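You operate a simulated robot arm through the tools that you are given. There is no shell and no other tool. Be economical: measure what you need, move in short steps, check, and stop when the job is done.

You are at the controls of a simulated two-armed robot. One attempt, no reset.

## Task
Wipe the dust off the orange panel, carry it to the padded stand and hang tag 962 on its peg.
Fine: use the blue wiper block and leave it on the table. Set down upright: blue wiper block. What is to be rubbed or washed off counts as gone when no trace of it is left.

Only the result counts: the job must be done as asked and must still hold three seconds after the hand-in. Knocking over, shifting, dropping, spilling or breaking anything else fails it.

## Robot
Two 7-joint arms with fingered hands on one trunk, on a base that drives. Base frame: it is fixed to the floor where the robot stands at the start and does not move with it; the origin is under the middle of the robot, x ahead of it, y to its left, z up; the surface under the hand at the start is at about z = 0.8. Lengths are in m, angles in degrees, forces in N, time in s.
The left shoulder is at the start at [0.109, 0.173, 1.076], the right one opposite. With the tool pointing down near the work surface each hand reaches from about 0.48 to 0.84 m from the robot's upright axis, wherever it stands, measured 20 degrees to its own side. Places, roughly: peg of the padded stand [0.4, 1.3, 0.8]; top of the padded stand [0.6, 1.2, 0.9]; top of the wood-topped table [0.6, -0.2, 0.8]. Payload 3.5 kg a hand.
The TCP of each hand is the grasp point between the finger pads, 0.03 m short of the fingertips. In the tool frame z runs along the fingers and y along their closing line. The gripper opens to 0.104 m. The gripper's body begins 0.035 m behind the TCP. The gripper is a hand of 3 fingers: y runs from the thumb to the fingers, the wrist lies at [-0.015, -0.104, -0.178] in the tool frame.
Orientation is that of the tool frame in the base frame, as a unit quaternion [w, x, y, z]. With the fingers straight down and the wrist toward the robot, the tool's x, y and z point along [0, 1, 0], [1, 0, 0] and [0, 0, -1] of the base frame.

## Interface
- The arms move only by the tool drive_tool. It takes "left_plan", "right_plan" or both (then of equal length, played together; a hand with none holds still); each is a list of rows, each a list of 6 numbers: the shift along the base's x, y, z in cm, then the turn, a rotation vector about the base's x, y, z in degrees. In form: [[x, y, z, ax, ay, az], ...]. A call has 1 to 12 rows; each row is the pose to reach, as a shift and turn from the pose commanded when the call began. Each row takes 0.2 s and may step no farther than 0.05 m and 8.6 degrees from the row before; otherwise, the whole call is refused. A pose out of reach is approached as far as the arm can. The call stops where the force on the tool passes 40 N (or 10 N more than at its start, if that is more) or the arm is blocked; 0.2 s more then pass. In this call time passes only in rows, and 0.2 s behind the last. The reply holds the time, the measured pose of the TCP, the force on the tool along the base axes, the opening and the grip force, in the units named above and with some noise, with the torque about the TCP (base axes, N m) and any sound that the robot's microphone picked up.
- Cameras (640 x 400 px; columns grow to the right, rows downward): "scene" is now at [0.2116, -0.0226, 1.2484]; the picture's right is [-0.09, -1.00, 0.00], its down [-0.52, 0.04, -0.85] and it looks along [0.85, -0.07, -0.52] (base axes); focal length 214 px, centre (320, 200). "left" rides on the left gripper at [-0.064, -0.094, -0.117] in its tool frame; the picture's right is [-0.72, -0.33, 0.61], its down [0.64, -0.65, 0.40] and it looks along [0.27, 0.68, 0.68] (tool axes); focal length 238 px, centre (320, 200). "right" rides on the right gripper at [0.064, -0.094, -0.117] in its tool frame; the picture's right is [-0.72, 0.33, -0.61], its down [-0.64, -0.65, 0.40] and it looks along [-0.27, 0.68, 0.68] (tool axes); focal length 238 px, centre (320, 200). There is no depth. A picture from a camera that has moved, and an enlarged one, comes with that camera's place and axes in the base frame and with its lens. The place of the scene camera against the robot may be out by one fixed shift of up to 0.018 m in any direction.
- get_image(camera): a new picture of that camera. No time passes.
- lift_body(by): slides the trunk up (or, below 0, down) by that many m; the arms and the scene camera ride with it, the base frame stays. It gives what a move gives, with no picture.
- drive_base(legs): drives the robot by 1 to 6 legs, each [ahead, left, turn to the left] in m, m and degrees, along the robot's own axes; the way and the turn of a leg run together, so that a leg with both is an arc; at most 1.5 m and 180 degrees a leg. The arms and the cameras ride along, it lands a little off, and it stops where it bumps. It gives what a move gives.
- curl_fingers(index, middle, thumb_bend, thumb_turn, hand): sets how far each is bent, from 0 (flat) to 100 (curled in); at 30 the hand is open as for a grip, at 70 the pads meet at the TCP. One left out holds its place. A second passes; each finger stops where it meets its share of the squeeze, and holds until it gets a number again. It is the only way to open and close the hand. It gives what a move gives, with no picture; readings hold the bend of each and the force on the fingers (four entries, about 0 where the hand has none), thumb and palm. thumb_turn goes from beside the hand (0) to across from the fingers (100), as for a grip.
- aim_head(pan, tilt): turns the head with the scene camera to pan (to the left, within 86 degrees either way) and tilt (down, from -29 to 69), counted from straight ahead of the robot. It gives what a move gives.
- inspect(camera, box): a new picture of the part [left, top, right, bottom] of that camera's present view, enlarged. No time passes.
- sign_off(): hands the job in; it is judged then, once.

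Go step by step. Nothing tells you exact positions but the pictures and the camera data: compare them with the known pose of the tool, close in by small moves and look again before you grip or let go. The budget is 120 turns and 88 pictures, counting those below and the enlarged ones. Unless the task says otherwise, let go and move clear before handing in, and close with one line.

The tools are called after ">>>" as name(argument=value, ...) on one line, values as JSON. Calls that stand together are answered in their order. drive_tool: Moves the arms, as the interface text tells. Its arguments: {"type":"object","properties":{"left_plan":{"type":"array","items":{"type":"array","items":{"type":"number"}}},"right_plan":{"type":"array","items":{"type":"array","items":{"type":"number"}}}},"required":[]} The other tools are called the same way: lift_body (by) slides the trunk up or down; curl_fingers (index, middle, thumb_bend, thumb_turn, hand) moves the fingers one by one; drive_base (legs) drives the base; aim_head (pan, tilt) turns the head that bears the scene camera; get_image (camera) takes a picture; inspect (camera, box) takes an enlarged picture of a part of a camera's view; sign_off () hands the job in.

At the start:

```text
time: 0.0
left_tcp_pos: [0.447, 0.1786, 1.0737]
left_orientation: [0.0, 0.707, 0.707, 0.0]
left_contact_force: [1.0, 0.4, -0.3]
left_torque: [0.0, -0.01, -0.02]
left_gripper_width: 0.1036
left_finger_force: 0.0
left_shape: jaw
left_bend: [30.0, 30.0, 30.0, 98.0]
left_finger forces: [0.0, 0.0, 0.1, 0.1, 0.1, 0.0]
right_tcp_pos: [0.5094, -0.2168, 1.1256]
right_orientation: [0.001, 0.707, 0.707, -0.001]
right_contact_force: [-0.5, 0.7, -0.6]
right_torque: [0.01, -0.02, -0.02]
right_gripper_width: 0.1037
right_finger_force: 0.1
right_shape: jaw
right_bend: [30.0, 30.0, 30.0, 98.0]
right_finger forces: [0.0, 0.0, 0.0, 0.1, 0.1, 0.0]
trunk travel left (down, up): [-0.175, 0.579]
robot x, y, heading: [0.0008, 0.0008, -0.1]
head pan, tilt: [-4.9, 31.5]
```

scene: 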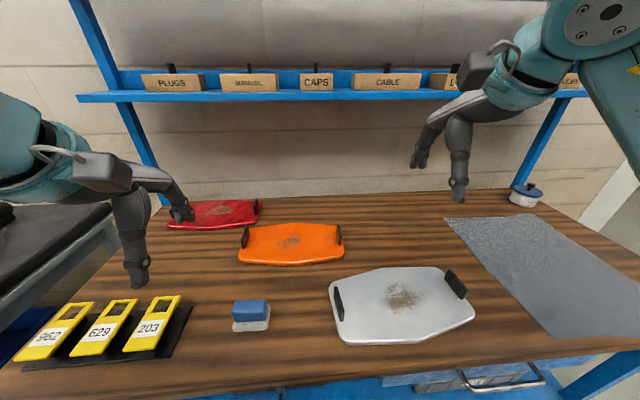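
right: 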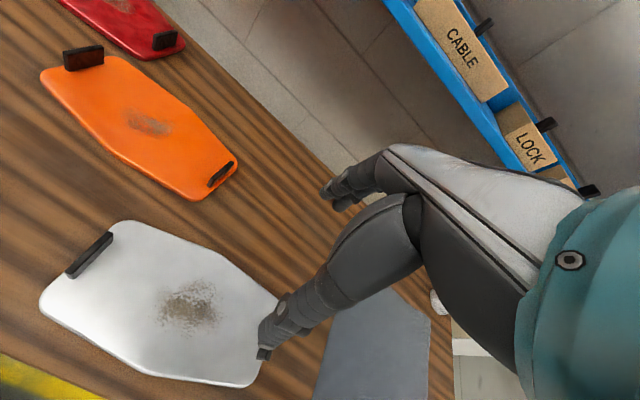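
left: 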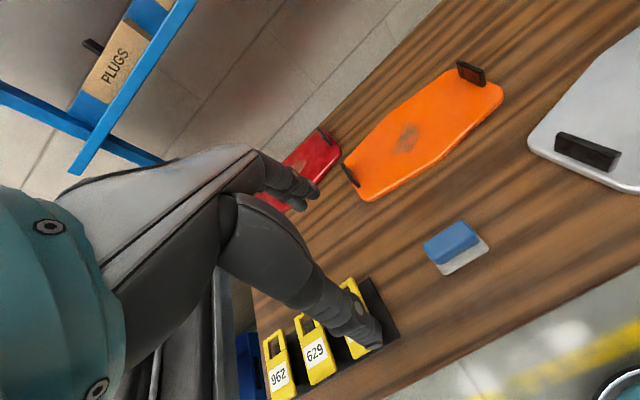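

I see the orange panel lying at about (0.69, 0.02), its handles at the y-ends, the blue wiper near (0.475, 0.10) and tag 962 near (0.48, 0.49). I'll look left at the stand and closer at the tags.

>>> inspect(camera="scene", box=[0, 190, 350, 400])

>>> aim_head(pan=65, tilt=31)

>>> get_image(camera="scene")

```text
1.83 times, centred on (175, 295) of scene
camera zoom: at [0.2116, -0.0226, 1.2484], right [-0.09, -1.0, 0.0], down [-0.52, 0.04, -0.85], along [0.85, -0.07, -0.52], focal length 392 px, centre (585, 26)
```

zoom: 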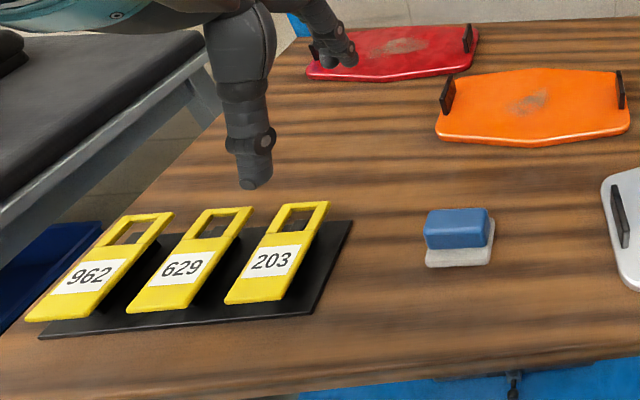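

```text
time: 1.4
left_tcp_pos: [0.4477, 0.179, 1.0723]
left_orientation: [-0.001, 0.707, 0.707, 0.0]
left_contact_force: [-1.0, -0.1, -0.1]
left_torque: [-0.01, -0.01, 0.04]
left_gripper_width: 0.1038
left_finger_force: 0.0
left_shape: jaw
left_bend: [30.0, 30.0, 30.0, 98.0]
left_finger forces: [0.0, 0.1, 0.0, 0.0, 0.1, 0.1]
right_tcp_pos: [0.5096, -0.2164, 1.1248]
right_orientation: [0.0, 0.707, 0.707, 0.0]
right_contact_force: [1.1, 0.1, 0.3]
right_torque: [0.0, 0.0, -0.01]
right_gripper_width: 0.1036
right_finger_force: 0.1
right_shape: jaw
right_bend: [30.0, 30.0, 30.0, 98.0]
right_finger forces: [0.0, 0.0, 0.0, 0.1, 0.1, 0.0]
trunk travel left (down, up): [-0.175, 0.579]
robot x, y, heading: [-0.0013, 0.0009, 0.2]
head pan, tilt: [65.0, 31.0]
```

```text
83 pictures are left
camera scene: at [0.1602, 0.0667, 1.2492], right [0.91, -0.42, 0.0], down [-0.22, -0.47, -0.86], along [0.36, 0.78, -0.52], focal length 214 px, centre (320, 200)
```

scene: 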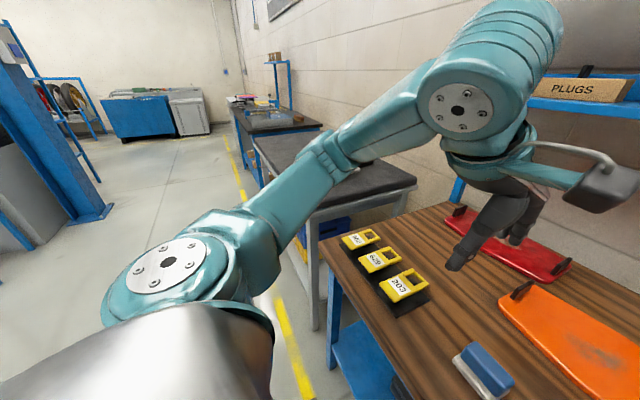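

The wrist camera puts the wiper at about (0.472, 0.111) and shows the scene camera is about 1 cm off in y. I'll bring the left hand above the wiper and look again.

>>> drive_tool(left_plan=[[1, -2.5, -3, 0, 0, 0], [1.5, -5, -6, 0, 0, 0], [2.4, -6.8, -9, 0, 0, 0], [2.4, -6.8, -12, 0, 0, 0], [2.4, -6.8, -13, 0, 0, 0]])

>>> aim_head(pan=5, tilt=45)

>>> get_image(camera="scene")

>>> get_image(camera="left")

```text
time: 2.6
left_tcp_pos: [0.4708, 0.111, 0.9424]
left_orientation: [-0.001, 0.707, 0.707, 0.0]
left_contact_force: [0.1, 1.0, -0.1]
left_torque: [-0.02, 0.01, -0.01]
left_gripper_width: 0.1038
left_finger_force: 0.0
left_shape: jaw
left_bend: [30.0, 30.0, 30.0, 98.0]
left_finger forces: [0.0, 0.1, 0.1, 0.0, 0.0, 0.1]
right_tcp_pos: [0.5089, -0.216, 1.1242]
right_orientation: [0.001, 0.707, 0.707, 0.0]
right_contact_force: [-0.2, -0.6, -0.4]
right_torque: [0.0, -0.01, 0.0]
right_gripper_width: 0.1034
right_finger_force: 0.1
right_shape: jaw
right_bend: [30.0, 30.0, 30.0, 98.0]
right_finger forces: [0.1, 0.0, 0.0, 0.0, 0.1, 0.1]
trunk travel left (down, up): [-0.175, 0.579]
robot x, y, heading: [-0.0004, -0.0022, 0.1]
head pan, tilt: [65.0, 31.0]
```

```text
time: 3.9
left_tcp_pos: [0.4706, 0.1112, 0.943]
left_orientation: [0.0, 0.707, 0.707, 0.0]
left_contact_force: [-0.2, 0.1, -1.0]
left_torque: [0.04, -0.04, 0.0]
left_gripper_width: 0.1038
left_finger_force: 0.1
left_shape: jaw
left_bend: [30.0, 30.0, 30.0, 98.0]
left_finger forces: [0.1, 0.0, 0.0, 0.0, 0.0, 0.1]
right_tcp_pos: [0.5099, -0.217, 1.1245]
right_orientation: [0.0, 0.708, 0.707, 0.0]
right_contact_force: [-0.6, 0.1, 0.6]
right_torque: [0.01, -0.01, -0.01]
right_gripper_width: 0.1036
right_finger_force: 0.0
right_shape: jaw
right_bend: [30.0, 30.0, 30.0, 98.0]
right_finger forces: [0.0, 0.0, 0.0, 0.0, 0.1, 0.1]
trunk travel left (down, up): [-0.175, 0.579]
robot x, y, heading: [0.0024, -0.0003, 0.1]
head pan, tilt: [5.0, 45.0]
```

```text
82 pictures are left
camera scene: at [0.2031, -0.0077, 1.2282], right [0.09, -1.0, 0.0], down [-0.7, -0.06, -0.71], along [0.7, 0.06, -0.71], focal length 214 px, centre (320, 200)
```

scene: 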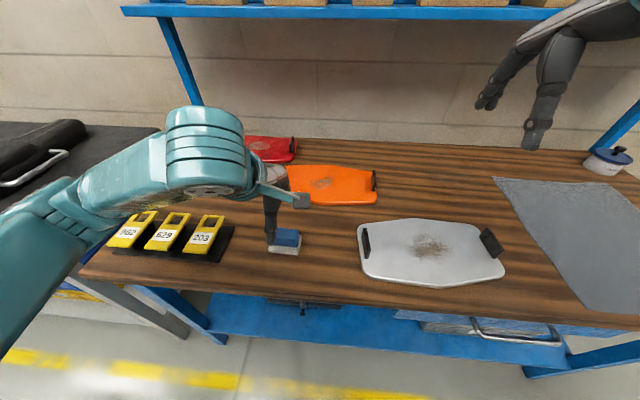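

```text
81 pictures are left
camera left: at [0.3781, 0.0466, 1.0587], right [-0.33, -0.72, -0.61], down [-0.65, 0.64, -0.4], along [0.68, 0.27, -0.68], focal length 238 px, centre (320, 200)
```

left: 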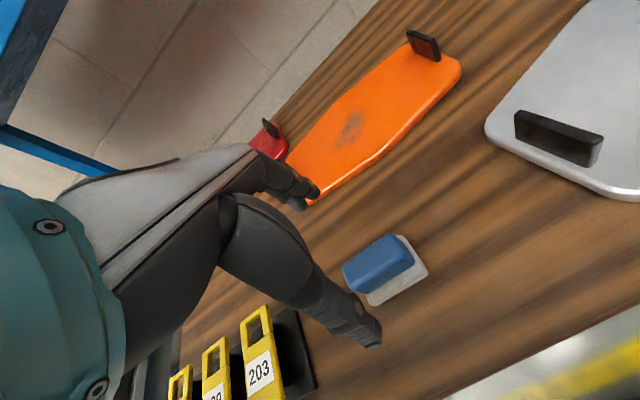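

>>> inspect(camera="left", box=[280, 200, 460, 320])

```text
3.33 times, centred on (370, 260) of left
camera zoom: at [0.3781, 0.0466, 1.0587], right [-0.33, -0.72, -0.61], down [-0.65, 0.64, -0.4], along [0.68, 0.27, -0.68], focal length 794 px, centre (153, 0)
```

zoom: 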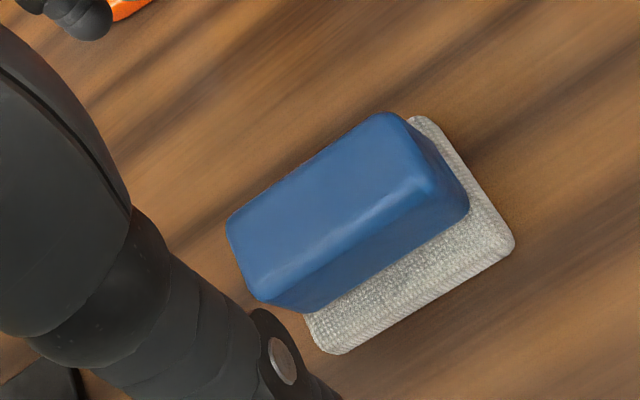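

The wiper's blue grip is centred near (0.485, 0.112), with its top at about z 0.84 and the pad below 0.812. I'll lower the hand over it and check.

>>> drive_tool(left_plan=[[1.4, 0.1, -3, 0, 0, 0], [1.4, 0.1, -6, 0, 0, 0], [1.4, 0.1, -8, 0, 0, 0], [1.4, 0.1, -9.5, 0, 0, 0]])

>>> get_image(camera="left")

>>> inspect(camera="scene", box=[220, 150, 400, 270])

```text
time: 4.9
left_tcp_pos: [0.486, 0.112, 0.8489]
left_orientation: [0.0, 0.707, 0.708, 0.0]
left_contact_force: [-0.4, -0.7, -0.8]
left_torque: [-0.03, -0.02, -0.01]
left_gripper_width: 0.1037
left_finger_force: 0.1
left_shape: jaw
left_bend: [30.0, 30.0, 30.0, 98.0]
left_finger forces: [0.0, 0.0, 0.1, 0.0, 0.0, 0.0]
right_tcp_pos: [0.5085, -0.2166, 1.1248]
right_orientation: [0.0, 0.707, 0.708, 0.001]
right_contact_force: [0.2, -1.1, 0.2]
right_torque: [-0.02, 0.01, 0.0]
right_gripper_width: 0.1035
right_finger_force: 0.1
right_shape: jaw
right_bend: [30.0, 30.0, 30.0, 98.0]
right_finger forces: [0.0, 0.1, 0.0, 0.0, 0.0, 0.0]
trunk travel left (down, up): [-0.175, 0.579]
robot x, y, heading: [-0.0018, 0.0014, 0.1]
head pan, tilt: [5.0, 45.0]
```

```text
79 pictures are left
camera left: at [0.3927, 0.0476, 0.9639], right [-0.33, -0.72, -0.61], down [-0.65, 0.64, -0.4], along [0.68, 0.27, -0.68], focal length 238 px, centre (320, 200)
```

left: 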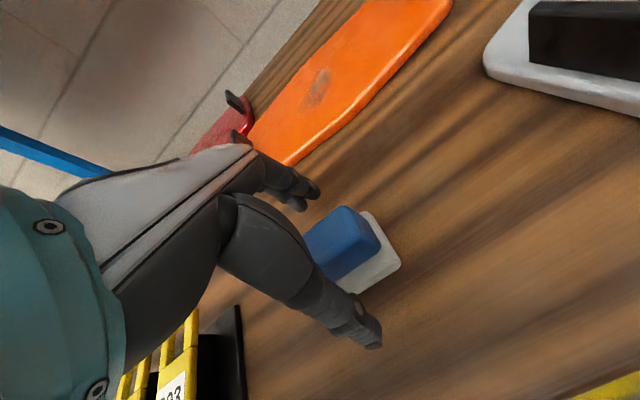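

```text
3.33 times, centred on (310, 210) of scene
camera zoom: at [0.2032, -0.0078, 1.2282], right [0.09, -1.0, 0.0], down [-0.7, -0.06, -0.71], along [0.7, 0.06, -0.71], focal length 715 px, centre (353, 167)
```

zoom: 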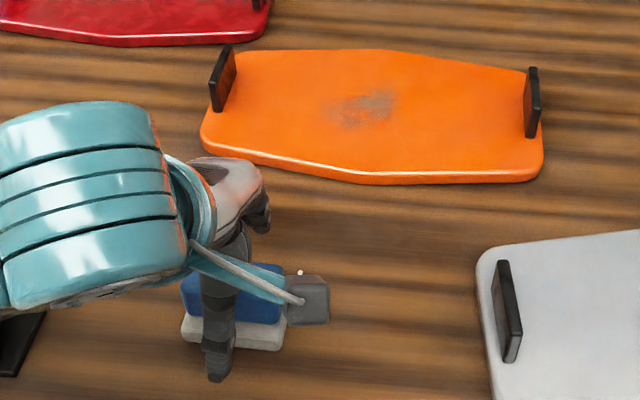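

The block sits between thumb and fingers, so I'll close the hand on it.

>>> curl_fingers(hand="left", index=70, middle=70, thumb_bend=70)

>>> get_image(camera="left")

```text
time: 5.9
left_tcp_pos: [0.4867, 0.1101, 0.8492]
left_orientation: [0.001, 0.707, 0.707, 0.001]
left_contact_force: [2.4, 0.2, 4.0]
left_torque: [0.05, -0.24, -0.05]
left_gripper_width: 0.0259
left_finger_force: 14.2
left_shape: fingers
left_bend: [64.0, 62.0, 58.0, 96.0]
left_finger forces: [4.7, 12.3, 0.0, 0.0, 11.4, 0.0]
right_tcp_pos: [0.5085, -0.2165, 1.1259]
right_orientation: [0.0, 0.707, 0.707, 0.0]
right_contact_force: [0.0, 0.5, 0.7]
right_torque: [0.04, -0.03, 0.0]
right_gripper_width: 0.1037
right_finger_force: 0.1
right_shape: jaw
right_bend: [30.0, 30.0, 30.0, 98.0]
right_finger forces: [0.1, 0.1, 0.1, 0.0, 0.1, 0.0]
trunk travel left (down, up): [-0.175, 0.579]
robot x, y, heading: [0.0016, -0.0018, -0.0]
head pan, tilt: [5.0, 45.0]
```

```text
77 pictures are left
camera left: at [0.3927, 0.0474, 0.9645], right [-0.33, -0.72, -0.61], down [-0.65, 0.64, -0.41], along [0.68, 0.27, -0.68], focal length 238 px, centre (320, 200)
```

left: 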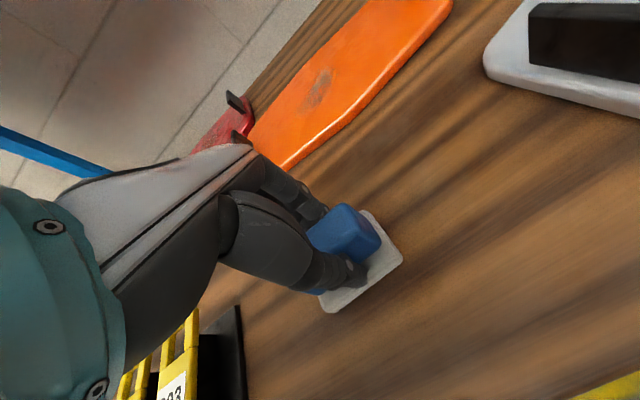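

The grip holds at 14 N. I'll lift, carry the wiper over the dust at about (0.685, 0.038), and look.

>>> drive_tool(left_plan=[[0, 0, 3, 0, 0, 0], [0, 0, 7, 0, 0, 0], [4, -1.5, 8, 0, 0, 0], [8.5, -3, 8, 0, 0, 0], [13, -5, 8, 0, 0, 0], [17, -7, 8, 0, 0, 0], [20, -7.3, 7, 0, 0, 0]])

>>> get_image(camera="left")

>>> inspect(camera="scene", box=[220, 120, 400, 240])

```text
time: 7.5
left_tcp_pos: [0.6874, 0.04, 0.9195]
left_orientation: [0.0, 0.707, 0.707, 0.0]
left_contact_force: [-0.5, 0.2, -1.0]
left_torque: [-0.02, -0.02, 0.0]
left_gripper_width: 0.0261
left_finger_force: 11.8
left_shape: fingers
left_bend: [64.0, 63.0, 58.0, 96.0]
left_finger forces: [4.3, 7.5, 0.0, 0.0, 11.4, 0.0]
right_tcp_pos: [0.5089, -0.2161, 1.1238]
right_orientation: [0.0, 0.707, 0.707, 0.0]
right_contact_force: [0.8, 0.0, -0.5]
right_torque: [-0.03, 0.01, 0.02]
right_gripper_width: 0.1036
right_finger_force: 0.1
right_shape: jaw
right_bend: [30.0, 30.0, 30.0, 98.0]
right_finger forces: [0.1, 0.0, 0.1, 0.0, 0.1, 0.0]
trunk travel left (down, up): [-0.175, 0.579]
robot x, y, heading: [-0.001, -0.0001, 0.2]
head pan, tilt: [5.0, 45.0]
```

```text
76 pictures are left
camera left: at [0.5934, -0.0247, 1.0347], right [-0.33, -0.72, -0.61], down [-0.65, 0.64, -0.4], along [0.68, 0.27, -0.68], focal length 238 px, centre (320, 200)
```

left: 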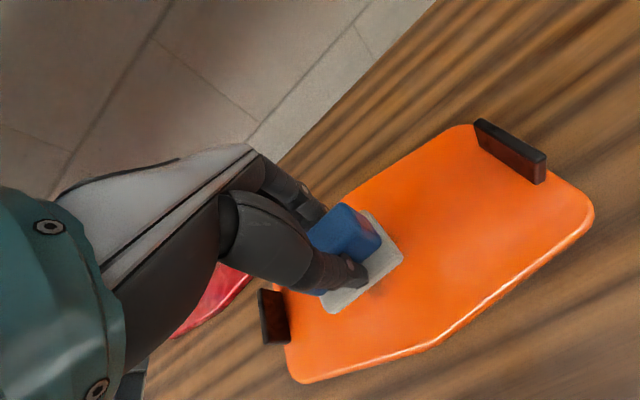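

```text
3.33 times, centred on (310, 180) of scene
camera zoom: at [0.2034, -0.0079, 1.2281], right [0.09, -1.0, 0.0], down [-0.7, -0.06, -0.71], along [0.7, 0.06, -0.71], focal length 715 px, centre (353, 267)
```

zoom: 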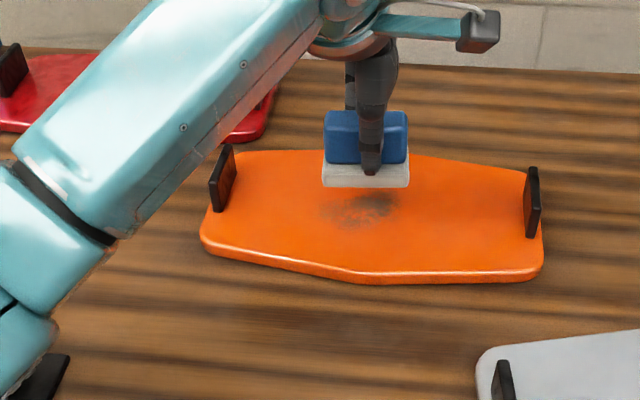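

The dust lies just under the wiper. I'll descend gently to contact.

>>> drive_tool(left_plan=[[0, 0, -2.5, 0, 0, 0], [0, 0, -4, 0, 0, 0], [0, 0, -4.6, 0, 0, 0], [0, 0, -5.0, 0, 0, 0], [0, 0, -5.2, 0, 0, 0]])

```text
time: 8.7
left_tcp_pos: [0.6867, 0.0385, 0.8677]
left_orientation: [0.0, 0.706, 0.708, 0.0]
left_contact_force: [0.6, 0.6, -0.6]
left_torque: [0.0, -0.02, 0.02]
left_gripper_width: 0.0259
left_finger_force: 11.5
left_shape: fingers
left_bend: [64.0, 63.0, 58.0, 96.0]
left_finger forces: [4.3, 7.3, 0.0, 0.0, 11.4, 0.0]
right_tcp_pos: [0.51, -0.2177, 1.1245]
right_orientation: [-0.001, 0.708, 0.707, 0.0]
right_contact_force: [0.0, -0.6, 0.2]
right_torque: [-0.01, -0.01, 0.02]
right_gripper_width: 0.1034
right_finger_force: 0.1
right_shape: jaw
right_bend: [30.0, 30.0, 30.0, 98.0]
right_finger forces: [0.0, 0.0, 0.0, 0.1, 0.0, 0.1]
trunk travel left (down, up): [-0.175, 0.579]
robot x, y, heading: [-0.0001, -0.002, 0.0]
head pan, tilt: [5.0, 45.0]
```

>>> drive_tool(left_plan=[[0, 0, -0.2, 0, 0, 0], [0, 0, -0.4, 0, 0, 0], [0, 0, -0.5, 0, 0, 0]])

```text
time: 9.5
left_tcp_pos: [0.6852, 0.0388, 0.8638]
left_orientation: [0.004, 0.707, 0.707, 0.003]
left_contact_force: [0.9, -0.4, 11.7]
left_torque: [0.14, -0.25, -0.04]
left_gripper_width: 0.0258
left_finger_force: 16.5
left_shape: fingers
left_bend: [65.0, 63.0, 58.0, 96.0]
left_finger forces: [4.1, 16.9, 0.0, 0.0, 12.4, 0.0]
right_tcp_pos: [0.5078, -0.2163, 1.1255]
right_orientation: [0.0, 0.707, 0.707, 0.0]
right_contact_force: [0.1, 0.2, 0.4]
right_torque: [0.01, 0.05, 0.03]
right_gripper_width: 0.1035
right_finger_force: 0.1
right_shape: jaw
right_bend: [30.0, 30.0, 30.0, 98.0]
right_finger forces: [0.0, 0.1, 0.0, 0.0, 0.1, 0.0]
trunk travel left (down, up): [-0.175, 0.579]
robot x, y, heading: [0.0004, 0.0013, -0.2]
head pan, tilt: [5.0, 45.0]
```

Contact at about 10 N. I'll ease off a touch and rub back and forth across the patch.

>>> drive_tool(left_plan=[[-1.5, 0, 0.05, 0, 0, 0], [-3.5, 0, 0.05, 0, 0, 0], [-1, 0, 0.05, 0, 0, 0], [2, 0, 0.05, 0, 0, 0], [3.5, 1.5, 0.05, 0, 0, 0], [0, 2.5, 0.05, 0, 0, 0], [-3.5, 2.5, 0.05, 0, 0, 0], [-4, 0, 0.05, 0, 0, 0], [-3.5, -2.5, 0.05, 0, 0, 0], [0, -2.5, 0.05, 0, 0, 0], [3.5, -2.5, 0.05, 0, 0, 0], [0, 0, 0.05, 0, 0, 0]])

>>> get_image(camera="left")

```text
time: 12.1
left_tcp_pos: [0.6848, 0.0369, 0.8634]
left_orientation: [0.003, 0.708, 0.707, 0.002]
left_contact_force: [3.7, -2.7, 14.5]
left_torque: [-0.01, -0.46, -0.11]
left_gripper_width: 0.0254
left_finger_force: 19.1
left_shape: fingers
left_bend: [65.0, 62.0, 59.0, 96.0]
left_finger forces: [7.7, 19.9, 0.0, 0.0, 12.0, 0.0]
right_tcp_pos: [0.5074, -0.2177, 1.1249]
right_orientation: [0.0, 0.707, 0.708, 0.0]
right_contact_force: [0.2, 1.1, 0.2]
right_torque: [0.0, 0.01, 0.05]
right_gripper_width: 0.1036
right_finger_force: 0.1
right_shape: jaw
right_bend: [30.0, 30.0, 30.0, 98.0]
right_finger forces: [0.0, 0.0, 0.0, 0.1, 0.0, 0.0]
trunk travel left (down, up): [-0.175, 0.579]
robot x, y, heading: [0.0006, 0.0021, 0.0]
head pan, tilt: [5.0, 45.0]
```

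```text
74 pictures are left
camera left: at [0.5913, -0.0264, 0.979], right [-0.32, -0.72, -0.61], down [-0.65, 0.64, -0.41], along [0.69, 0.27, -0.67], focal length 238 px, centre (320, 200)
```

left: 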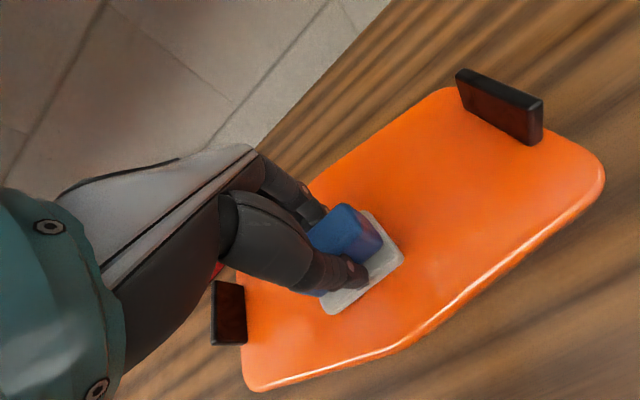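

Looks clean around the block. I'll lift and move the hand back to see the whole panel.

>>> drive_tool(left_plan=[[0, 0, 3, 0, 0, 0], [0, 0, 7, 0, 0, 0], [-4, 2, 8, 0, 0, 0], [-8, 4, 8, 0, 0, 0], [-12, 6, 8, 0, 0, 0], [-16, 7, 8, 0, 0, 0], [-20, 7.3, 8, 0, 0, 0]])

>>> inspect(camera="scene", box=[230, 140, 400, 240])

>>> inspect(camera="left", box=[200, 0, 500, 200])

```text
time: 13.9
left_tcp_pos: [0.5211, 0.1237, 0.9184]
left_orientation: [0.014, 0.698, 0.716, 0.03]
left_contact_force: [-0.4, 0.0, -0.7]
left_torque: [0.02, 0.0, -0.02]
left_gripper_width: 0.0255
left_finger_force: 11.2
left_shape: fingers
left_bend: [65.0, 63.0, 59.0, 96.0]
left_finger forces: [4.5, 6.8, 0.0, 0.1, 11.3, 0.1]
left hand out of reach, approached as far as the arm can: row 6, 7
right_tcp_pos: [0.51, -0.2162, 1.124]
right_orientation: [0.0, 0.707, 0.707, 0.0]
right_contact_force: [0.0, -0.1, -0.1]
right_torque: [0.0, 0.02, 0.04]
right_gripper_width: 0.1035
right_finger_force: 0.0
right_shape: jaw
right_bend: [30.0, 30.0, 30.0, 98.0]
right_finger forces: [0.1, 0.0, 0.1, 0.1, 0.0, 0.1]
trunk travel left (down, up): [-0.175, 0.579]
robot x, y, heading: [-0.0008, -0.0024, 0.1]
head pan, tilt: [5.0, 45.0]
stopped in row 7 (left hand): the arm was blocked; the commanded pose is now the measured one
```

```text
3.76 times, centred on (315, 190) of scene
camera zoom: at [0.2034, -0.0076, 1.2281], right [0.09, -1.0, 0.0], down [-0.7, -0.06, -0.71], along [0.7, 0.06, -0.71], focal length 807 px, centre (339, 238)
```

zoom: 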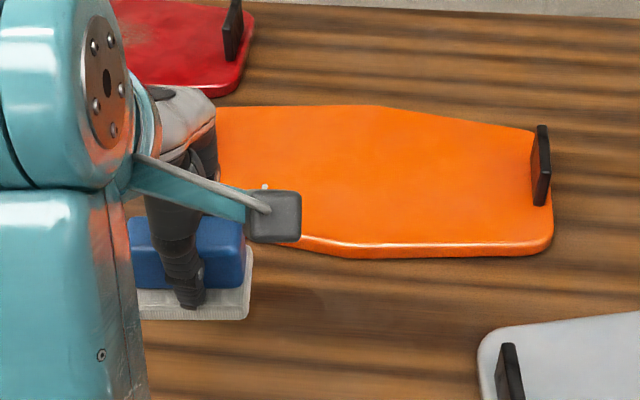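

```text
2.00 times, centred on (350, 100) of left
camera zoom: at [0.4234, 0.0539, 1.0266], right [-0.27, -0.71, -0.65], down [-0.64, 0.63, -0.43], along [0.72, 0.3, -0.63], focal length 477 px, centre (260, 400)
```

zoom: 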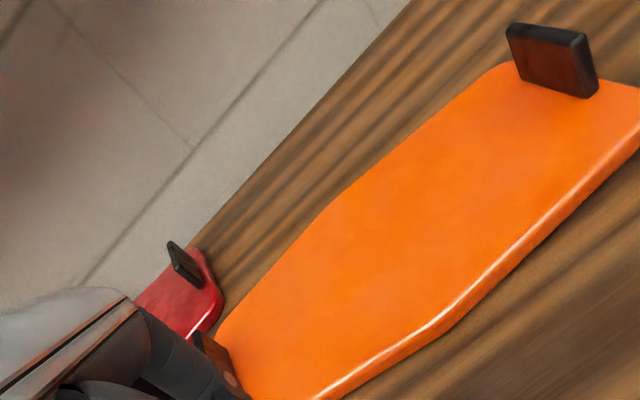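

The panel is clean. The arm hit its inner limit and twisted slightly, so I'll straighten it, move to about (0.52, 0.12) and lower the wiper onto the table.

>>> drive_tool(left_plan=[[0.5, 0, 0, -0.7, 1.8, -0.7], [0.5, 0, 0, -1.3, 3.56, -1.46], [0.3, -0.2, -3, -1.3, 3.56, -1.46], [0.3, -0.2, -5, -1.3, 3.56, -1.46], [0.3, -0.2, -6, -1.3, 3.56, -1.46]])

>>> get_image(camera="left")

```text
time: 15.3
left_tcp_pos: [0.5469, 0.1323, 0.8978]
left_orientation: [0.029, 0.7, 0.713, 0.04]
left_contact_force: [0.7, -1.2, -0.8]
left_torque: [-0.03, 0.01, 0.02]
left_gripper_width: 0.0256
left_finger_force: 11.1
left_shape: fingers
left_bend: [65.0, 63.0, 59.0, 96.0]
left_finger forces: [4.4, 6.9, 0.1, 0.0, 11.3, 0.0]
left hand out of reach, approached as far as the arm can: row 2
right_tcp_pos: [0.5104, -0.2167, 1.1239]
right_orientation: [0.001, 0.707, 0.707, 0.0]
right_contact_force: [-0.4, -0.5, 0.1]
right_torque: [0.03, 0.0, 0.03]
right_gripper_width: 0.1036
right_finger_force: 0.0
right_shape: jaw
right_bend: [30.0, 30.0, 30.0, 98.0]
right_finger forces: [0.0, 0.1, 0.0, 0.1, 0.0, 0.1]
trunk travel left (down, up): [-0.175, 0.579]
robot x, y, heading: [-0.0009, 0.002, 0.1]
head pan, tilt: [5.0, 45.0]
stopped in row 5 (left hand): the arm was blocked; the commanded pose is now the measured one
```

```text
71 pictures are left
camera left: at [0.4437, 0.0642, 1.0023], right [-0.25, -0.71, -0.65], down [-0.62, 0.64, -0.46], along [0.74, 0.29, -0.6], focal length 238 px, centre (320, 200)
```

left: 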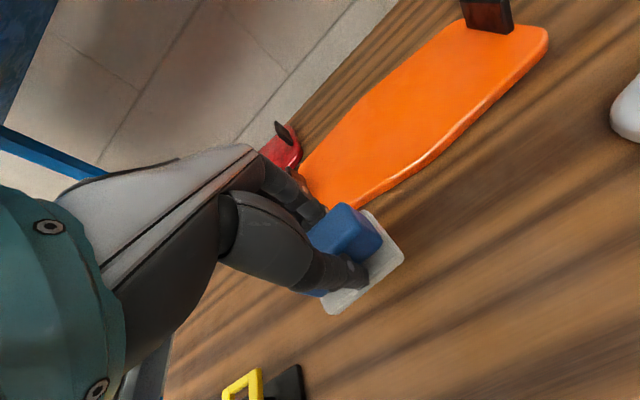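

The left arm is stuck at a joint limit near the trunk. I'll lift it out forward and straighten, then back the base up a little to get working room.

>>> drive_tool(left_plan=[[1, 0, 2, 0, 1.5, 0], [3, 0, 4, -0.3, 3, -0.4], [5, 0, 5, -0.6, 4.5, -0.7], [7, 0, 5.5, -0.9, 5.6, -1], [9, -1, 5.5, -0.9, 5.6, -1]])

>>> drive_base(legs=[[-0.12, 0, 0]])

```text
time: 16.5
left_tcp_pos: [0.6366, 0.1186, 0.9509]
left_orientation: [-0.001, 0.709, 0.706, -0.003]
left_contact_force: [0.3, -0.5, -0.1]
left_torque: [-0.04, 0.02, 0.0]
left_gripper_width: 0.0253
left_finger_force: 11.4
left_shape: fingers
left_bend: [65.0, 63.0, 59.0, 96.0]
left_finger forces: [4.4, 6.5, 0.0, 0.0, 11.1, 0.1]
right_tcp_pos: [0.5106, -0.2164, 1.1252]
right_orientation: [0.0, 0.707, 0.707, -0.001]
right_contact_force: [0.5, -0.1, -0.2]
right_torque: [0.03, -0.01, 0.01]
right_gripper_width: 0.1036
right_finger_force: 0.0
right_shape: jaw
right_bend: [30.0, 30.0, 30.0, 98.0]
right_finger forces: [0.0, 0.0, 0.1, 0.0, 0.0, 0.0]
trunk travel left (down, up): [-0.175, 0.579]
robot x, y, heading: [0.0008, -0.0002, -0.2]
head pan, tilt: [5.0, 45.0]
```

```text
time: 17.7
left_tcp_pos: [0.5164, 0.1182, 0.9535]
left_orientation: [0.0, 0.709, 0.706, -0.002]
left_contact_force: [0.6, 0.9, -0.1]
left_torque: [0.0, 0.0, 0.01]
left_gripper_width: 0.0256
left_finger_force: 11.1
left_shape: fingers
left_bend: [65.0, 63.0, 59.0, 96.0]
left_finger forces: [4.4, 6.5, 0.1, 0.1, 11.1, 0.0]
right_tcp_pos: [0.3901, -0.2163, 1.1255]
right_orientation: [0.0, 0.707, 0.707, 0.0]
right_contact_force: [-0.6, 0.6, 0.0]
right_torque: [-0.03, -0.05, 0.01]
right_gripper_width: 0.1037
right_finger_force: 0.0
right_shape: jaw
right_bend: [30.0, 30.0, 30.0, 98.0]
right_finger forces: [0.0, 0.1, 0.1, 0.1, 0.1, 0.0]
trunk travel left (down, up): [-0.175, 0.579]
robot x, y, heading: [-0.117, -0.0002, 0.2]
head pan, tilt: [5.0, 45.0]
```

>>> drive_tool(left_plan=[[-1.5, 0, -3, 0, 0, 0], [-2.5, 0, -7, 0, 0, 0], [-2.5, 0, -9, 0, 0, 0], [-2.5, 0, -9.9, 0, 0, 0]])

>>> get_image(camera="scene")

>>> inspect(camera="left", box=[260, 180, 440, 320])

```text
time: 18.7
left_tcp_pos: [0.4929, 0.1189, 0.8523]
left_orientation: [-0.001, 0.708, 0.706, -0.003]
left_contact_force: [-0.2, -0.4, -0.7]
left_torque: [0.04, -0.01, -0.03]
left_gripper_width: 0.0255
left_finger_force: 11.0
left_shape: fingers
left_bend: [65.0, 63.0, 59.0, 96.0]
left_finger forces: [4.4, 6.4, 0.1, 0.0, 11.0, 0.1]
right_tcp_pos: [0.3915, -0.2157, 1.1244]
right_orientation: [0.0, 0.708, 0.707, 0.0]
right_contact_force: [0.3, 0.9, 0.3]
right_torque: [0.0, 0.0, -0.02]
right_gripper_width: 0.1035
right_finger_force: 0.1
right_shape: jaw
right_bend: [30.0, 30.0, 30.0, 98.0]
right_finger forces: [0.0, 0.0, 0.0, 0.0, 0.0, 0.0]
trunk travel left (down, up): [-0.175, 0.579]
robot x, y, heading: [-0.121, 0.0005, -0.1]
head pan, tilt: [5.0, 45.0]
```

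```text
70 pictures are left
camera scene: at [0.085, -0.0078, 1.2282], right [0.09, -1.0, 0.0], down [-0.7, -0.06, -0.71], along [0.7, 0.06, -0.71], focal length 214 px, centre (320, 200)
```

scene: 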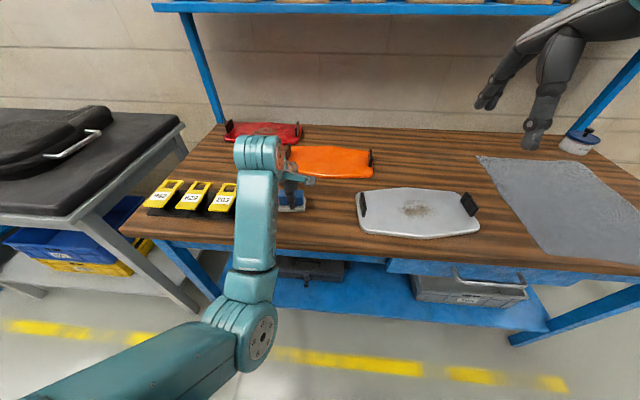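

```text
2.86 times, centred on (350, 250) of left
camera zoom: at [0.3995, 0.0558, 0.9683], right [-0.33, -0.72, -0.61], down [-0.65, 0.64, -0.4], along [0.68, 0.26, -0.68], focal length 681 px, centre (234, 57)
```

zoom: 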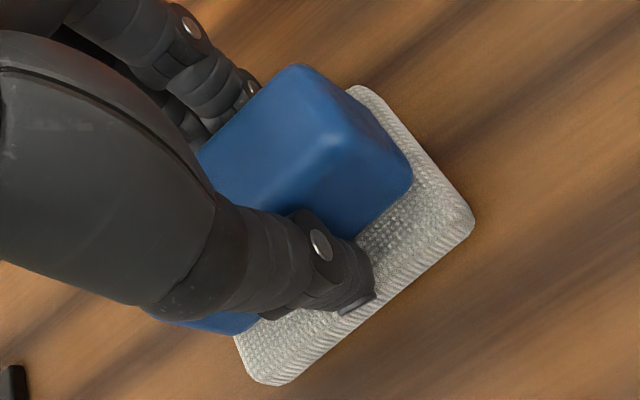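

>>> drive_tool(left_plan=[[0, 0, -0.15, 0, 0, 0], [0, 0, -0.3, 0, 0, 0], [0, 0, -0.4, 0, 0, 0]])

```text
time: 19.5
left_tcp_pos: [0.4917, 0.1183, 0.8489]
left_orientation: [0.001, 0.708, 0.706, -0.003]
left_contact_force: [-0.3, 0.2, 0.7]
left_torque: [0.03, -0.01, -0.01]
left_gripper_width: 0.0254
left_finger_force: 11.4
left_shape: fingers
left_bend: [65.0, 63.0, 59.0, 96.0]
left_finger forces: [4.3, 7.1, 0.1, 0.1, 11.0, 0.1]
right_tcp_pos: [0.3919, -0.2164, 1.1248]
right_orientation: [0.0, 0.707, 0.707, 0.0]
right_contact_force: [0.0, -0.9, -0.3]
right_torque: [0.04, 0.03, 0.0]
right_gripper_width: 0.1037
right_finger_force: 0.0
right_shape: jaw
right_bend: [30.0, 30.0, 30.0, 98.0]
right_finger forces: [0.0, 0.0, 0.0, 0.1, 0.1, 0.0]
trunk travel left (down, up): [-0.175, 0.579]
robot x, y, heading: [-0.1196, 0.0004, -0.0]
head pan, tilt: [5.0, 45.0]
```

>>> drive_tool(left_plan=[[0, 0, -0.1, 0, 0, 0], [0, 0, -0.15, 0, 0, 0]])

>>> curl_fingers(hand="left", index=30, middle=30, thumb_bend=30)

>>> drive_tool(left_plan=[[0, 0, 3, 0, 0, 0], [0, 0, 7, 0, 0, 0], [0, 3, 11, 0, 0, 0], [0, 7, 14, 0, 0, 0], [-1, 11.5, 15, 0, 0, 0], [-1, 16, 15, 0, 0, 0]])

>>> get_image(camera="left")

>>> get_image(camera="scene")

```text
time: 20.1
left_tcp_pos: [0.4922, 0.1193, 0.8487]
left_orientation: [0.001, 0.708, 0.706, -0.001]
left_contact_force: [1.3, 1.3, 7.5]
left_torque: [0.09, -0.17, -0.04]
left_gripper_width: 0.0256
left_finger_force: 14.3
left_shape: fingers
left_bend: [65.0, 63.0, 59.0, 96.0]
left_finger forces: [3.8, 12.2, 0.1, 0.1, 12.1, 0.1]
right_tcp_pos: [0.3911, -0.2161, 1.1243]
right_orientation: [0.0, 0.707, 0.707, 0.0]
right_contact_force: [-0.6, -0.3, -0.2]
right_torque: [0.05, 0.01, 0.0]
right_gripper_width: 0.1037
right_finger_force: 0.0
right_shape: jaw
right_bend: [30.0, 30.0, 30.0, 98.0]
right_finger forces: [0.1, 0.0, 0.0, 0.0, 0.1, 0.0]
trunk travel left (down, up): [-0.175, 0.579]
robot x, y, heading: [-0.1171, -0.0043, 0.1]
head pan, tilt: [5.0, 45.0]
```

```text
time: 21.1
left_tcp_pos: [0.4923, 0.1188, 0.8472]
left_orientation: [0.0, 0.709, 0.706, -0.003]
left_contact_force: [-0.6, 0.6, -0.2]
left_torque: [0.02, -0.01, 0.0]
left_gripper_width: 0.1026
left_finger_force: 0.1
left_shape: fingers
left_bend: [30.0, 30.0, 30.0, 97.0]
left_finger forces: [0.0, 0.1, 0.0, 0.0, 0.1, 0.0]
right_tcp_pos: [0.3914, -0.2179, 1.1239]
right_orientation: [0.0, 0.707, 0.708, 0.001]
right_contact_force: [0.5, 0.1, -0.1]
right_torque: [-0.01, 0.05, -0.01]
right_gripper_width: 0.1035
right_finger_force: 0.0
right_shape: jaw
right_bend: [30.0, 30.0, 30.0, 98.0]
right_finger forces: [0.0, 0.1, 0.0, 0.0, 0.0, 0.1]
trunk travel left (down, up): [-0.175, 0.579]
robot x, y, heading: [-0.1214, 0.003, -0.2]
head pan, tilt: [5.0, 45.0]
```

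```text
time: 22.5
left_tcp_pos: [0.4825, 0.2774, 0.9982]
left_orientation: [0.0, 0.708, 0.706, -0.004]
left_contact_force: [0.1, 0.5, -0.1]
left_torque: [-0.04, 0.01, -0.01]
left_gripper_width: 0.1027
left_finger_force: 0.0
left_shape: fingers
left_bend: [30.0, 30.0, 30.0, 97.0]
left_finger forces: [0.1, 0.1, 0.0, 0.0, 0.1, 0.2]
right_tcp_pos: [0.392, -0.2175, 1.1253]
right_orientation: [0.0, 0.707, 0.708, -0.001]
right_contact_force: [0.3, -0.3, 0.1]
right_torque: [0.02, 0.01, 0.01]
right_gripper_width: 0.1037
right_finger_force: 0.0
right_shape: jaw
right_bend: [30.0, 30.0, 30.0, 98.0]
right_finger forces: [0.0, 0.1, 0.0, 0.0, 0.0, 0.0]
trunk travel left (down, up): [-0.175, 0.579]
robot x, y, heading: [-0.1157, 0.001, -0.1]
head pan, tilt: [5.0, 45.0]
```

```text
68 pictures are left
camera left: at [0.3893, 0.2152, 1.1144], right [-0.33, -0.72, -0.61], down [-0.65, 0.64, -0.4], along [0.68, 0.26, -0.68], focal length 238 px, centre (320, 200)
```

left: 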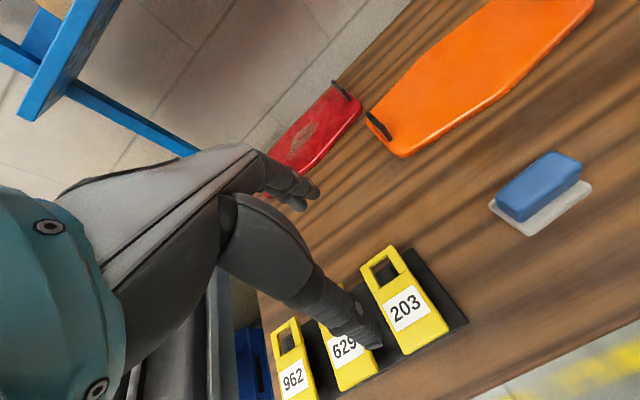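

```text
67 pictures are left
camera scene: at [0.085, -0.0074, 1.2281], right [0.09, -1.0, 0.0], down [-0.7, -0.06, -0.71], along [0.7, 0.06, -0.71], focal length 214 px, centre (320, 200)
```

scene: 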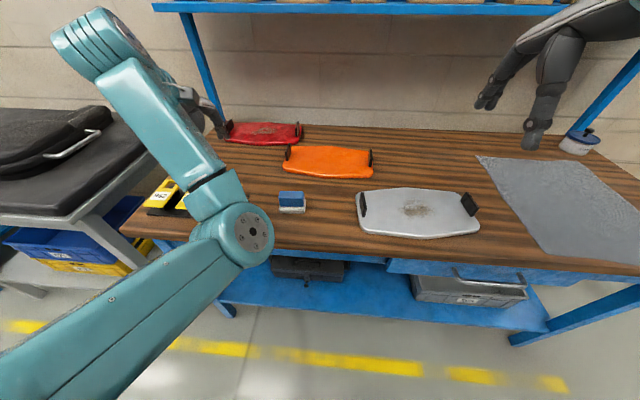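

The wiper stands upright on the table. Now I'll survey the padded stand before lifting the panel.

>>> aim_head(pan=58, tilt=30)

>>> get_image(camera="scene")

```text
time: 23.8
left_tcp_pos: [0.4819, 0.2764, 0.9982]
left_orientation: [-0.001, 0.708, 0.706, -0.003]
left_contact_force: [-0.2, 0.7, 0.2]
left_torque: [-0.02, -0.01, -0.04]
left_gripper_width: 0.1028
left_finger_force: 0.0
left_shape: fingers
left_bend: [30.0, 30.0, 30.0, 97.0]
left_finger forces: [0.0, 0.0, 0.0, 0.1, 0.1, 0.1]
right_tcp_pos: [0.3906, -0.2161, 1.1242]
right_orientation: [0.0, 0.707, 0.707, 0.0]
right_contact_force: [-1.0, 0.9, 0.4]
right_torque: [0.0, -0.03, -0.03]
right_gripper_width: 0.1036
right_finger_force: 0.1
right_shape: jaw
right_bend: [30.0, 30.0, 30.0, 98.0]
right_finger forces: [0.0, 0.0, 0.1, 0.0, 0.0, 0.1]
trunk travel left (down, up): [-0.175, 0.579]
robot x, y, heading: [-0.1187, -0.0012, 0.0]
head pan, tilt: [58.0, 30.0]
```

```text
66 pictures are left
camera scene: at [0.052, 0.0617, 1.2508], right [0.85, -0.53, 0.0], down [-0.27, -0.42, -0.87], along [0.46, 0.73, -0.5], focal length 214 px, centre (320, 200)
```

scene: 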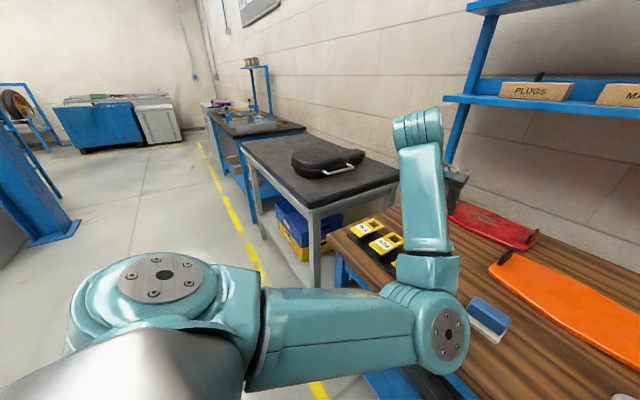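

The stand top spans roughly x 0.35–0.75, y 0.56–1.48, with a black case near y 0.8; its left half, around (0.55, 1.2), is free. I'll drive back up to the table and turn both hands to straddle the handles with the wrists outward.

>>> drive_base(legs=[[0.135, 0, 0]])

>>> aim_head(pan=5, tilt=45)

>>> drive_tool(left_plan=[[1, 0, 1, 0, 0, -7.5], [2, 0, 1, 0, 0, -15], [3, 0, 1, 0, 0, -22.5], [4, 0, 1, 0, 0, -30], [5, 0, 1, 0, 0, -37.5], [6, 0, 1, 0, 0, -45], [7, -1, 1, 0, 0, -52.5], [8, -3, 1, 0, 0, -60], [8.5, -5, 1, 0, 0, -67.5], [8.5, -7, 1, 0, 0, -75], [8.5, -9, 1, 0, 0, -82.5], [8.5, -10.5, 1, 0, 0, -90]], right_plan=[[1.5, 0, 0, 0, 0, 7.5], [3, 0, 0, 0, 0, 15], [4.5, 0, -1, 0, 0, 22.5], [6, 0, -2, 0, 0, 30], [7.5, 1, -3, 0, 0, 37.5], [9, 2, -5, 0, 0, 45], [10.5, 3, -7, 0, 0, 52.5], [12, 4, -9, 0, 0, 60], [13.5, 5.5, -11, 0, 0, 67.5], [15, 7, -12, 0, 0, 75], [16, 9, -12, 0, 0, 82.5], [16.7, 10.5, -12, 0, 0, 90]])

>>> get_image(camera="scene")

>>> get_image(camera="left")

>>> get_image(camera="right")

```text
time: 25.1
left_tcp_pos: [0.6172, 0.2789, 0.9986]
left_orientation: [-0.001, 0.708, 0.706, -0.003]
left_contact_force: [-0.3, -0.9, 0.0]
left_torque: [0.02, 0.01, 0.0]
left_gripper_width: 0.1028
left_finger_force: 0.1
left_shape: fingers
left_bend: [30.0, 30.0, 30.0, 97.0]
left_finger forces: [0.0, 0.0, 0.0, 0.0, 0.1, 0.0]
right_tcp_pos: [0.5261, -0.2157, 1.1235]
right_orientation: [0.0, 0.706, 0.708, 0.0]
right_contact_force: [0.2, 0.1, -0.4]
right_torque: [0.05, 0.0, 0.05]
right_gripper_width: 0.1036
right_finger_force: 0.1
right_shape: jaw
right_bend: [30.0, 30.0, 30.0, 98.0]
right_finger forces: [0.0, 0.0, 0.0, 0.0, 0.1, 0.1]
trunk travel left (down, up): [-0.175, 0.579]
robot x, y, heading: [0.0183, 0.0023, 0.0]
head pan, tilt: [58.0, 30.0]
```

```text
time: 26.3
left_tcp_pos: [0.6152, 0.2793, 0.9989]
left_orientation: [-0.001, 0.708, 0.707, -0.002]
left_contact_force: [0.3, -0.6, 0.1]
left_torque: [0.0, -0.01, -0.02]
left_gripper_width: 0.103
left_finger_force: 0.0
left_shape: fingers
left_bend: [30.0, 30.0, 30.0, 97.0]
left_finger forces: [0.0, 0.0, 0.1, 0.0, 0.0, 0.0]
right_tcp_pos: [0.526, -0.2159, 1.1248]
right_orientation: [0.001, 0.706, 0.708, 0.0]
right_contact_force: [-0.3, 0.0, 0.5]
right_torque: [0.03, 0.01, 0.02]
right_gripper_width: 0.1034
right_finger_force: 0.2
right_shape: jaw
right_bend: [30.0, 30.0, 30.0, 98.0]
right_finger forces: [0.0, 0.0, 0.0, 0.1, 0.0, 0.0]
trunk travel left (down, up): [-0.175, 0.579]
robot x, y, heading: [0.0182, 0.002, 0.0]
head pan, tilt: [5.0, 45.0]
```

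```text
time: 28.9
left_tcp_pos: [0.6759, 0.1637, 1.0081]
left_orientation: [-0.003, 1.0, -0.003, -0.001]
left_contact_force: [0.6, -0.1, 0.1]
left_torque: [0.06, -0.01, 0.0]
left_gripper_width: 0.1028
left_finger_force: 0.0
left_shape: fingers
left_bend: [30.0, 30.0, 30.0, 97.0]
left_finger forces: [0.0, 0.0, 0.0, 0.0, 0.0, 0.0]
left hand out of reach, approached as far as the arm can: row 11, 12
right_tcp_pos: [0.4406, -0.0631, 1.0656]
right_orientation: [-0.002, 0.108, 0.994, 0.003]
right_contact_force: [-0.5, -1.1, 0.4]
right_torque: [0.09, -0.04, 0.0]
right_gripper_width: 0.1038
right_finger_force: 0.2
right_shape: jaw
right_bend: [30.0, 30.0, 30.0, 98.0]
right_finger forces: [0.1, 0.1, 0.0, 0.0, 0.1, 0.1]
right hand out of reach, approached as far as the arm can: row 6, 7, 8, 9, 10, 11, 12
trunk travel left (down, up): [-0.175, 0.579]
robot x, y, heading: [0.0115, -0.0004, -0.2]
head pan, tilt: [5.0, 45.0]
```

```text
65 pictures are left
camera scene: at [0.2179, -0.0115, 1.2286], right [0.09, -1.0, 0.0], down [-0.7, -0.06, -0.71], along [0.71, 0.06, -0.71], focal length 214 px, centre (320, 200)
```

scene: 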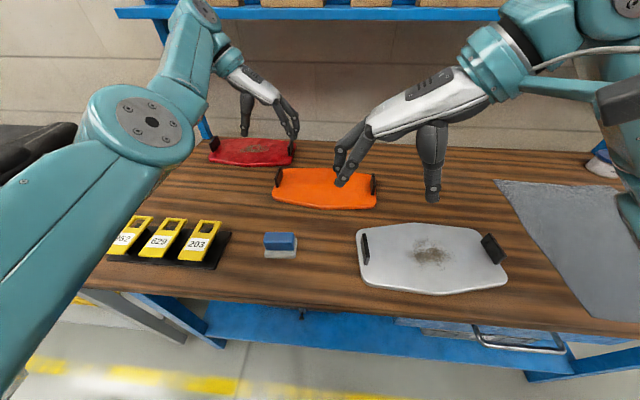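

```text
64 pictures are left
camera left: at [0.6136, 0.2583, 1.1228], right [-0.72, 0.33, -0.61], down [0.64, 0.65, -0.4], along [0.26, -0.68, -0.68], focal length 238 px, centre (320, 200)
```

left: 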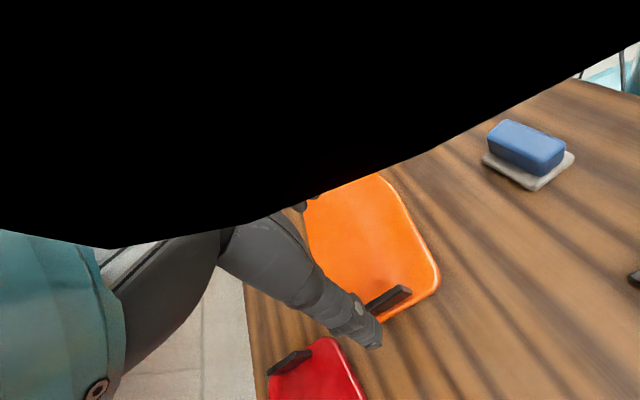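

```text
63 pictures are left
camera right: at [0.3585, -0.1415, 1.1825], right [0.77, 0.16, 0.61], down [0.49, -0.77, -0.41], along [0.41, 0.61, -0.68], focal length 238 px, centre (320, 200)
```

right: 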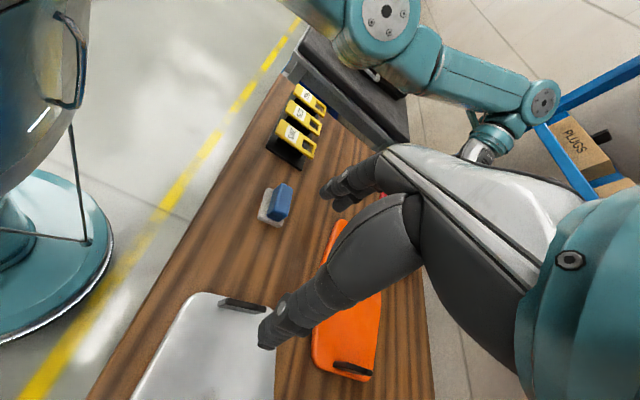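

Both arms ran into limits while high. The orientation looks close to achievable, so I'll lower the hands a little and see whether they converge.

>>> drive_tool(left_plan=[[0, 0, -1.5, 0, 0, 0], [0, 0, -3, 0, 0, 0], [0, 0, -4, 0, 0, 0]], right_plan=[[0, 0, -1.5, 0, 0, 0], [0, 0, -3, 0, 0, 0], [0, 0, -4, 0, 0, 0]])

```text
time: 29.7
left_tcp_pos: [0.6776, 0.1705, 0.9648]
left_orientation: [-0.002, 1.0, -0.001, -0.001]
left_contact_force: [-0.5, 0.3, -0.2]
left_torque: [0.0, -0.02, -0.02]
left_gripper_width: 0.1029
left_finger_force: 0.1
left_shape: fingers
left_bend: [30.0, 30.0, 30.0, 97.0]
left_finger forces: [0.1, 0.0, 0.1, 0.0, 0.1, 0.1]
right_tcp_pos: [0.4421, -0.0599, 1.0421]
right_orientation: [-0.002, 0.109, 0.994, 0.002]
right_contact_force: [0.8, -0.2, 0.1]
right_torque: [0.03, 0.0, 0.01]
right_gripper_width: 0.1041
right_finger_force: 0.0
right_shape: jaw
right_bend: [30.0, 30.0, 30.0, 98.0]
right_finger forces: [0.1, 0.0, 0.0, 0.1, 0.0, 0.1]
right hand out of reach, approached as far as the arm can: row 2, 3
trunk travel left (down, up): [-0.175, 0.579]
robot x, y, heading: [0.0172, -0.0004, 0.0]
head pan, tilt: [5.0, 45.0]
```

Commands restart from the pose actually reached. I'll move the right hand forward and down from here.

>>> drive_tool(right_plan=[[3, -2, 0, 0, 0, 0], [6, -4, -1, 0, 0, 0], [10, -5, -2, 0, 0, 0], [14, -5, -3, 0, 0, 3], [18, -5, -4, 0, 0, 6], [22, -5, -5, 0, 0, 9], [24, -5, -6, 0, 0, 12]])

>>> get_image(camera="scene")

```text
time: 31.3
left_tcp_pos: [0.6761, 0.1661, 0.9654]
left_orientation: [-0.003, 1.0, -0.002, -0.001]
left_contact_force: [-0.4, -0.7, 1.0]
left_torque: [0.04, -0.02, 0.02]
left_gripper_width: 0.1031
left_finger_force: 0.1
left_shape: fingers
left_bend: [30.0, 30.0, 30.0, 97.0]
left_finger forces: [0.1, 0.0, 0.0, 0.0, 0.1, 0.0]
right_tcp_pos: [0.3974, -0.126, 1.068]
right_orientation: [-0.013, 0.06, 0.998, 0.005]
right_contact_force: [-1.3, -1.3, 0.9]
right_torque: [0.03, -0.06, -0.04]
right_gripper_width: 0.1041
right_finger_force: 0.0
right_shape: jaw
right_bend: [30.0, 30.0, 30.0, 97.0]
right_finger forces: [0.0, 0.1, 0.0, 0.1, 0.1, 0.1]
right hand out of reach, approached as far as the arm can: row 1, 2, 3, 4, 5, 6, 7
trunk travel left (down, up): [-0.175, 0.579]
robot x, y, heading: [0.0133, -0.0006, 0.1]
head pan, tilt: [5.0, 45.0]
```

```text
62 pictures are left
camera scene: at [0.2177, -0.0108, 1.2286], right [0.09, -1.0, 0.0], down [-0.7, -0.06, -0.71], along [0.71, 0.06, -0.71], focal length 214 px, centre (320, 200)
```

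scene: 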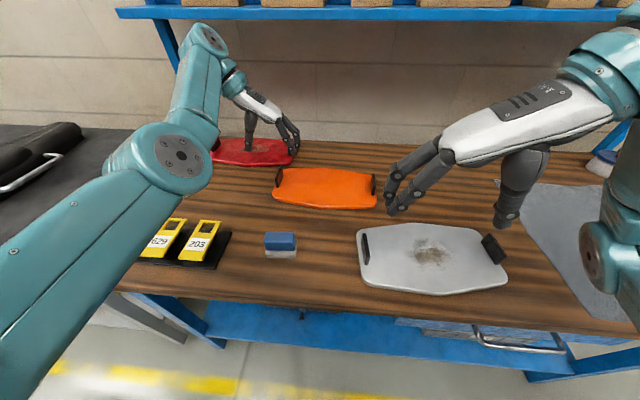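

The right arm is folded against a limit. I'll unwind it, place it as the mirror of where the left started its turn, and try the turn there.

>>> drive_tool(right_plan=[[1, -1, 0, 0, 0, -8.3], [2, -2, 0, 0, 0, -16.6], [3, -3, 0, 0, 0, -24.9], [5, -4, 0, 0, 0, -33.2], [7, -6, 0, 0, 0, -41.5], [9, -8, -1, 0, 0, -49.8], [12, -10, -2, 0, 0, -58.1], [15, -12, -3, 0, 0, -66.4], [18, -14, -4, 0, 0, -74.7], [22, -15.5, -5, 0, 0, -83]])

```text
time: 33.5
left_tcp_pos: [0.6786, 0.1698, 0.9652]
left_orientation: [-0.003, 1.0, 0.0, -0.003]
left_contact_force: [0.7, 0.6, 0.0]
left_torque: [0.01, 0.01, -0.04]
left_gripper_width: 0.1033
left_finger_force: 0.1
left_shape: fingers
left_bend: [30.0, 30.0, 30.0, 97.0]
left_finger forces: [0.0, 0.0, 0.0, 0.0, 0.0, 0.1]
right_tcp_pos: [0.6258, -0.2776, 1.0187]
right_orientation: [-0.008, 0.707, 0.707, 0.011]
right_contact_force: [0.4, -0.5, 0.9]
right_torque: [-0.01, 0.03, 0.02]
right_gripper_width: 0.1039
right_finger_force: 0.0
right_shape: jaw
right_bend: [30.0, 30.0, 30.0, 97.0]
right_finger forces: [0.0, 0.0, 0.1, 0.0, 0.1, 0.0]
trunk travel left (down, up): [-0.175, 0.579]
robot x, y, heading: [0.0137, 0.0034, 0.2]
head pan, tilt: [5.0, 45.0]
```

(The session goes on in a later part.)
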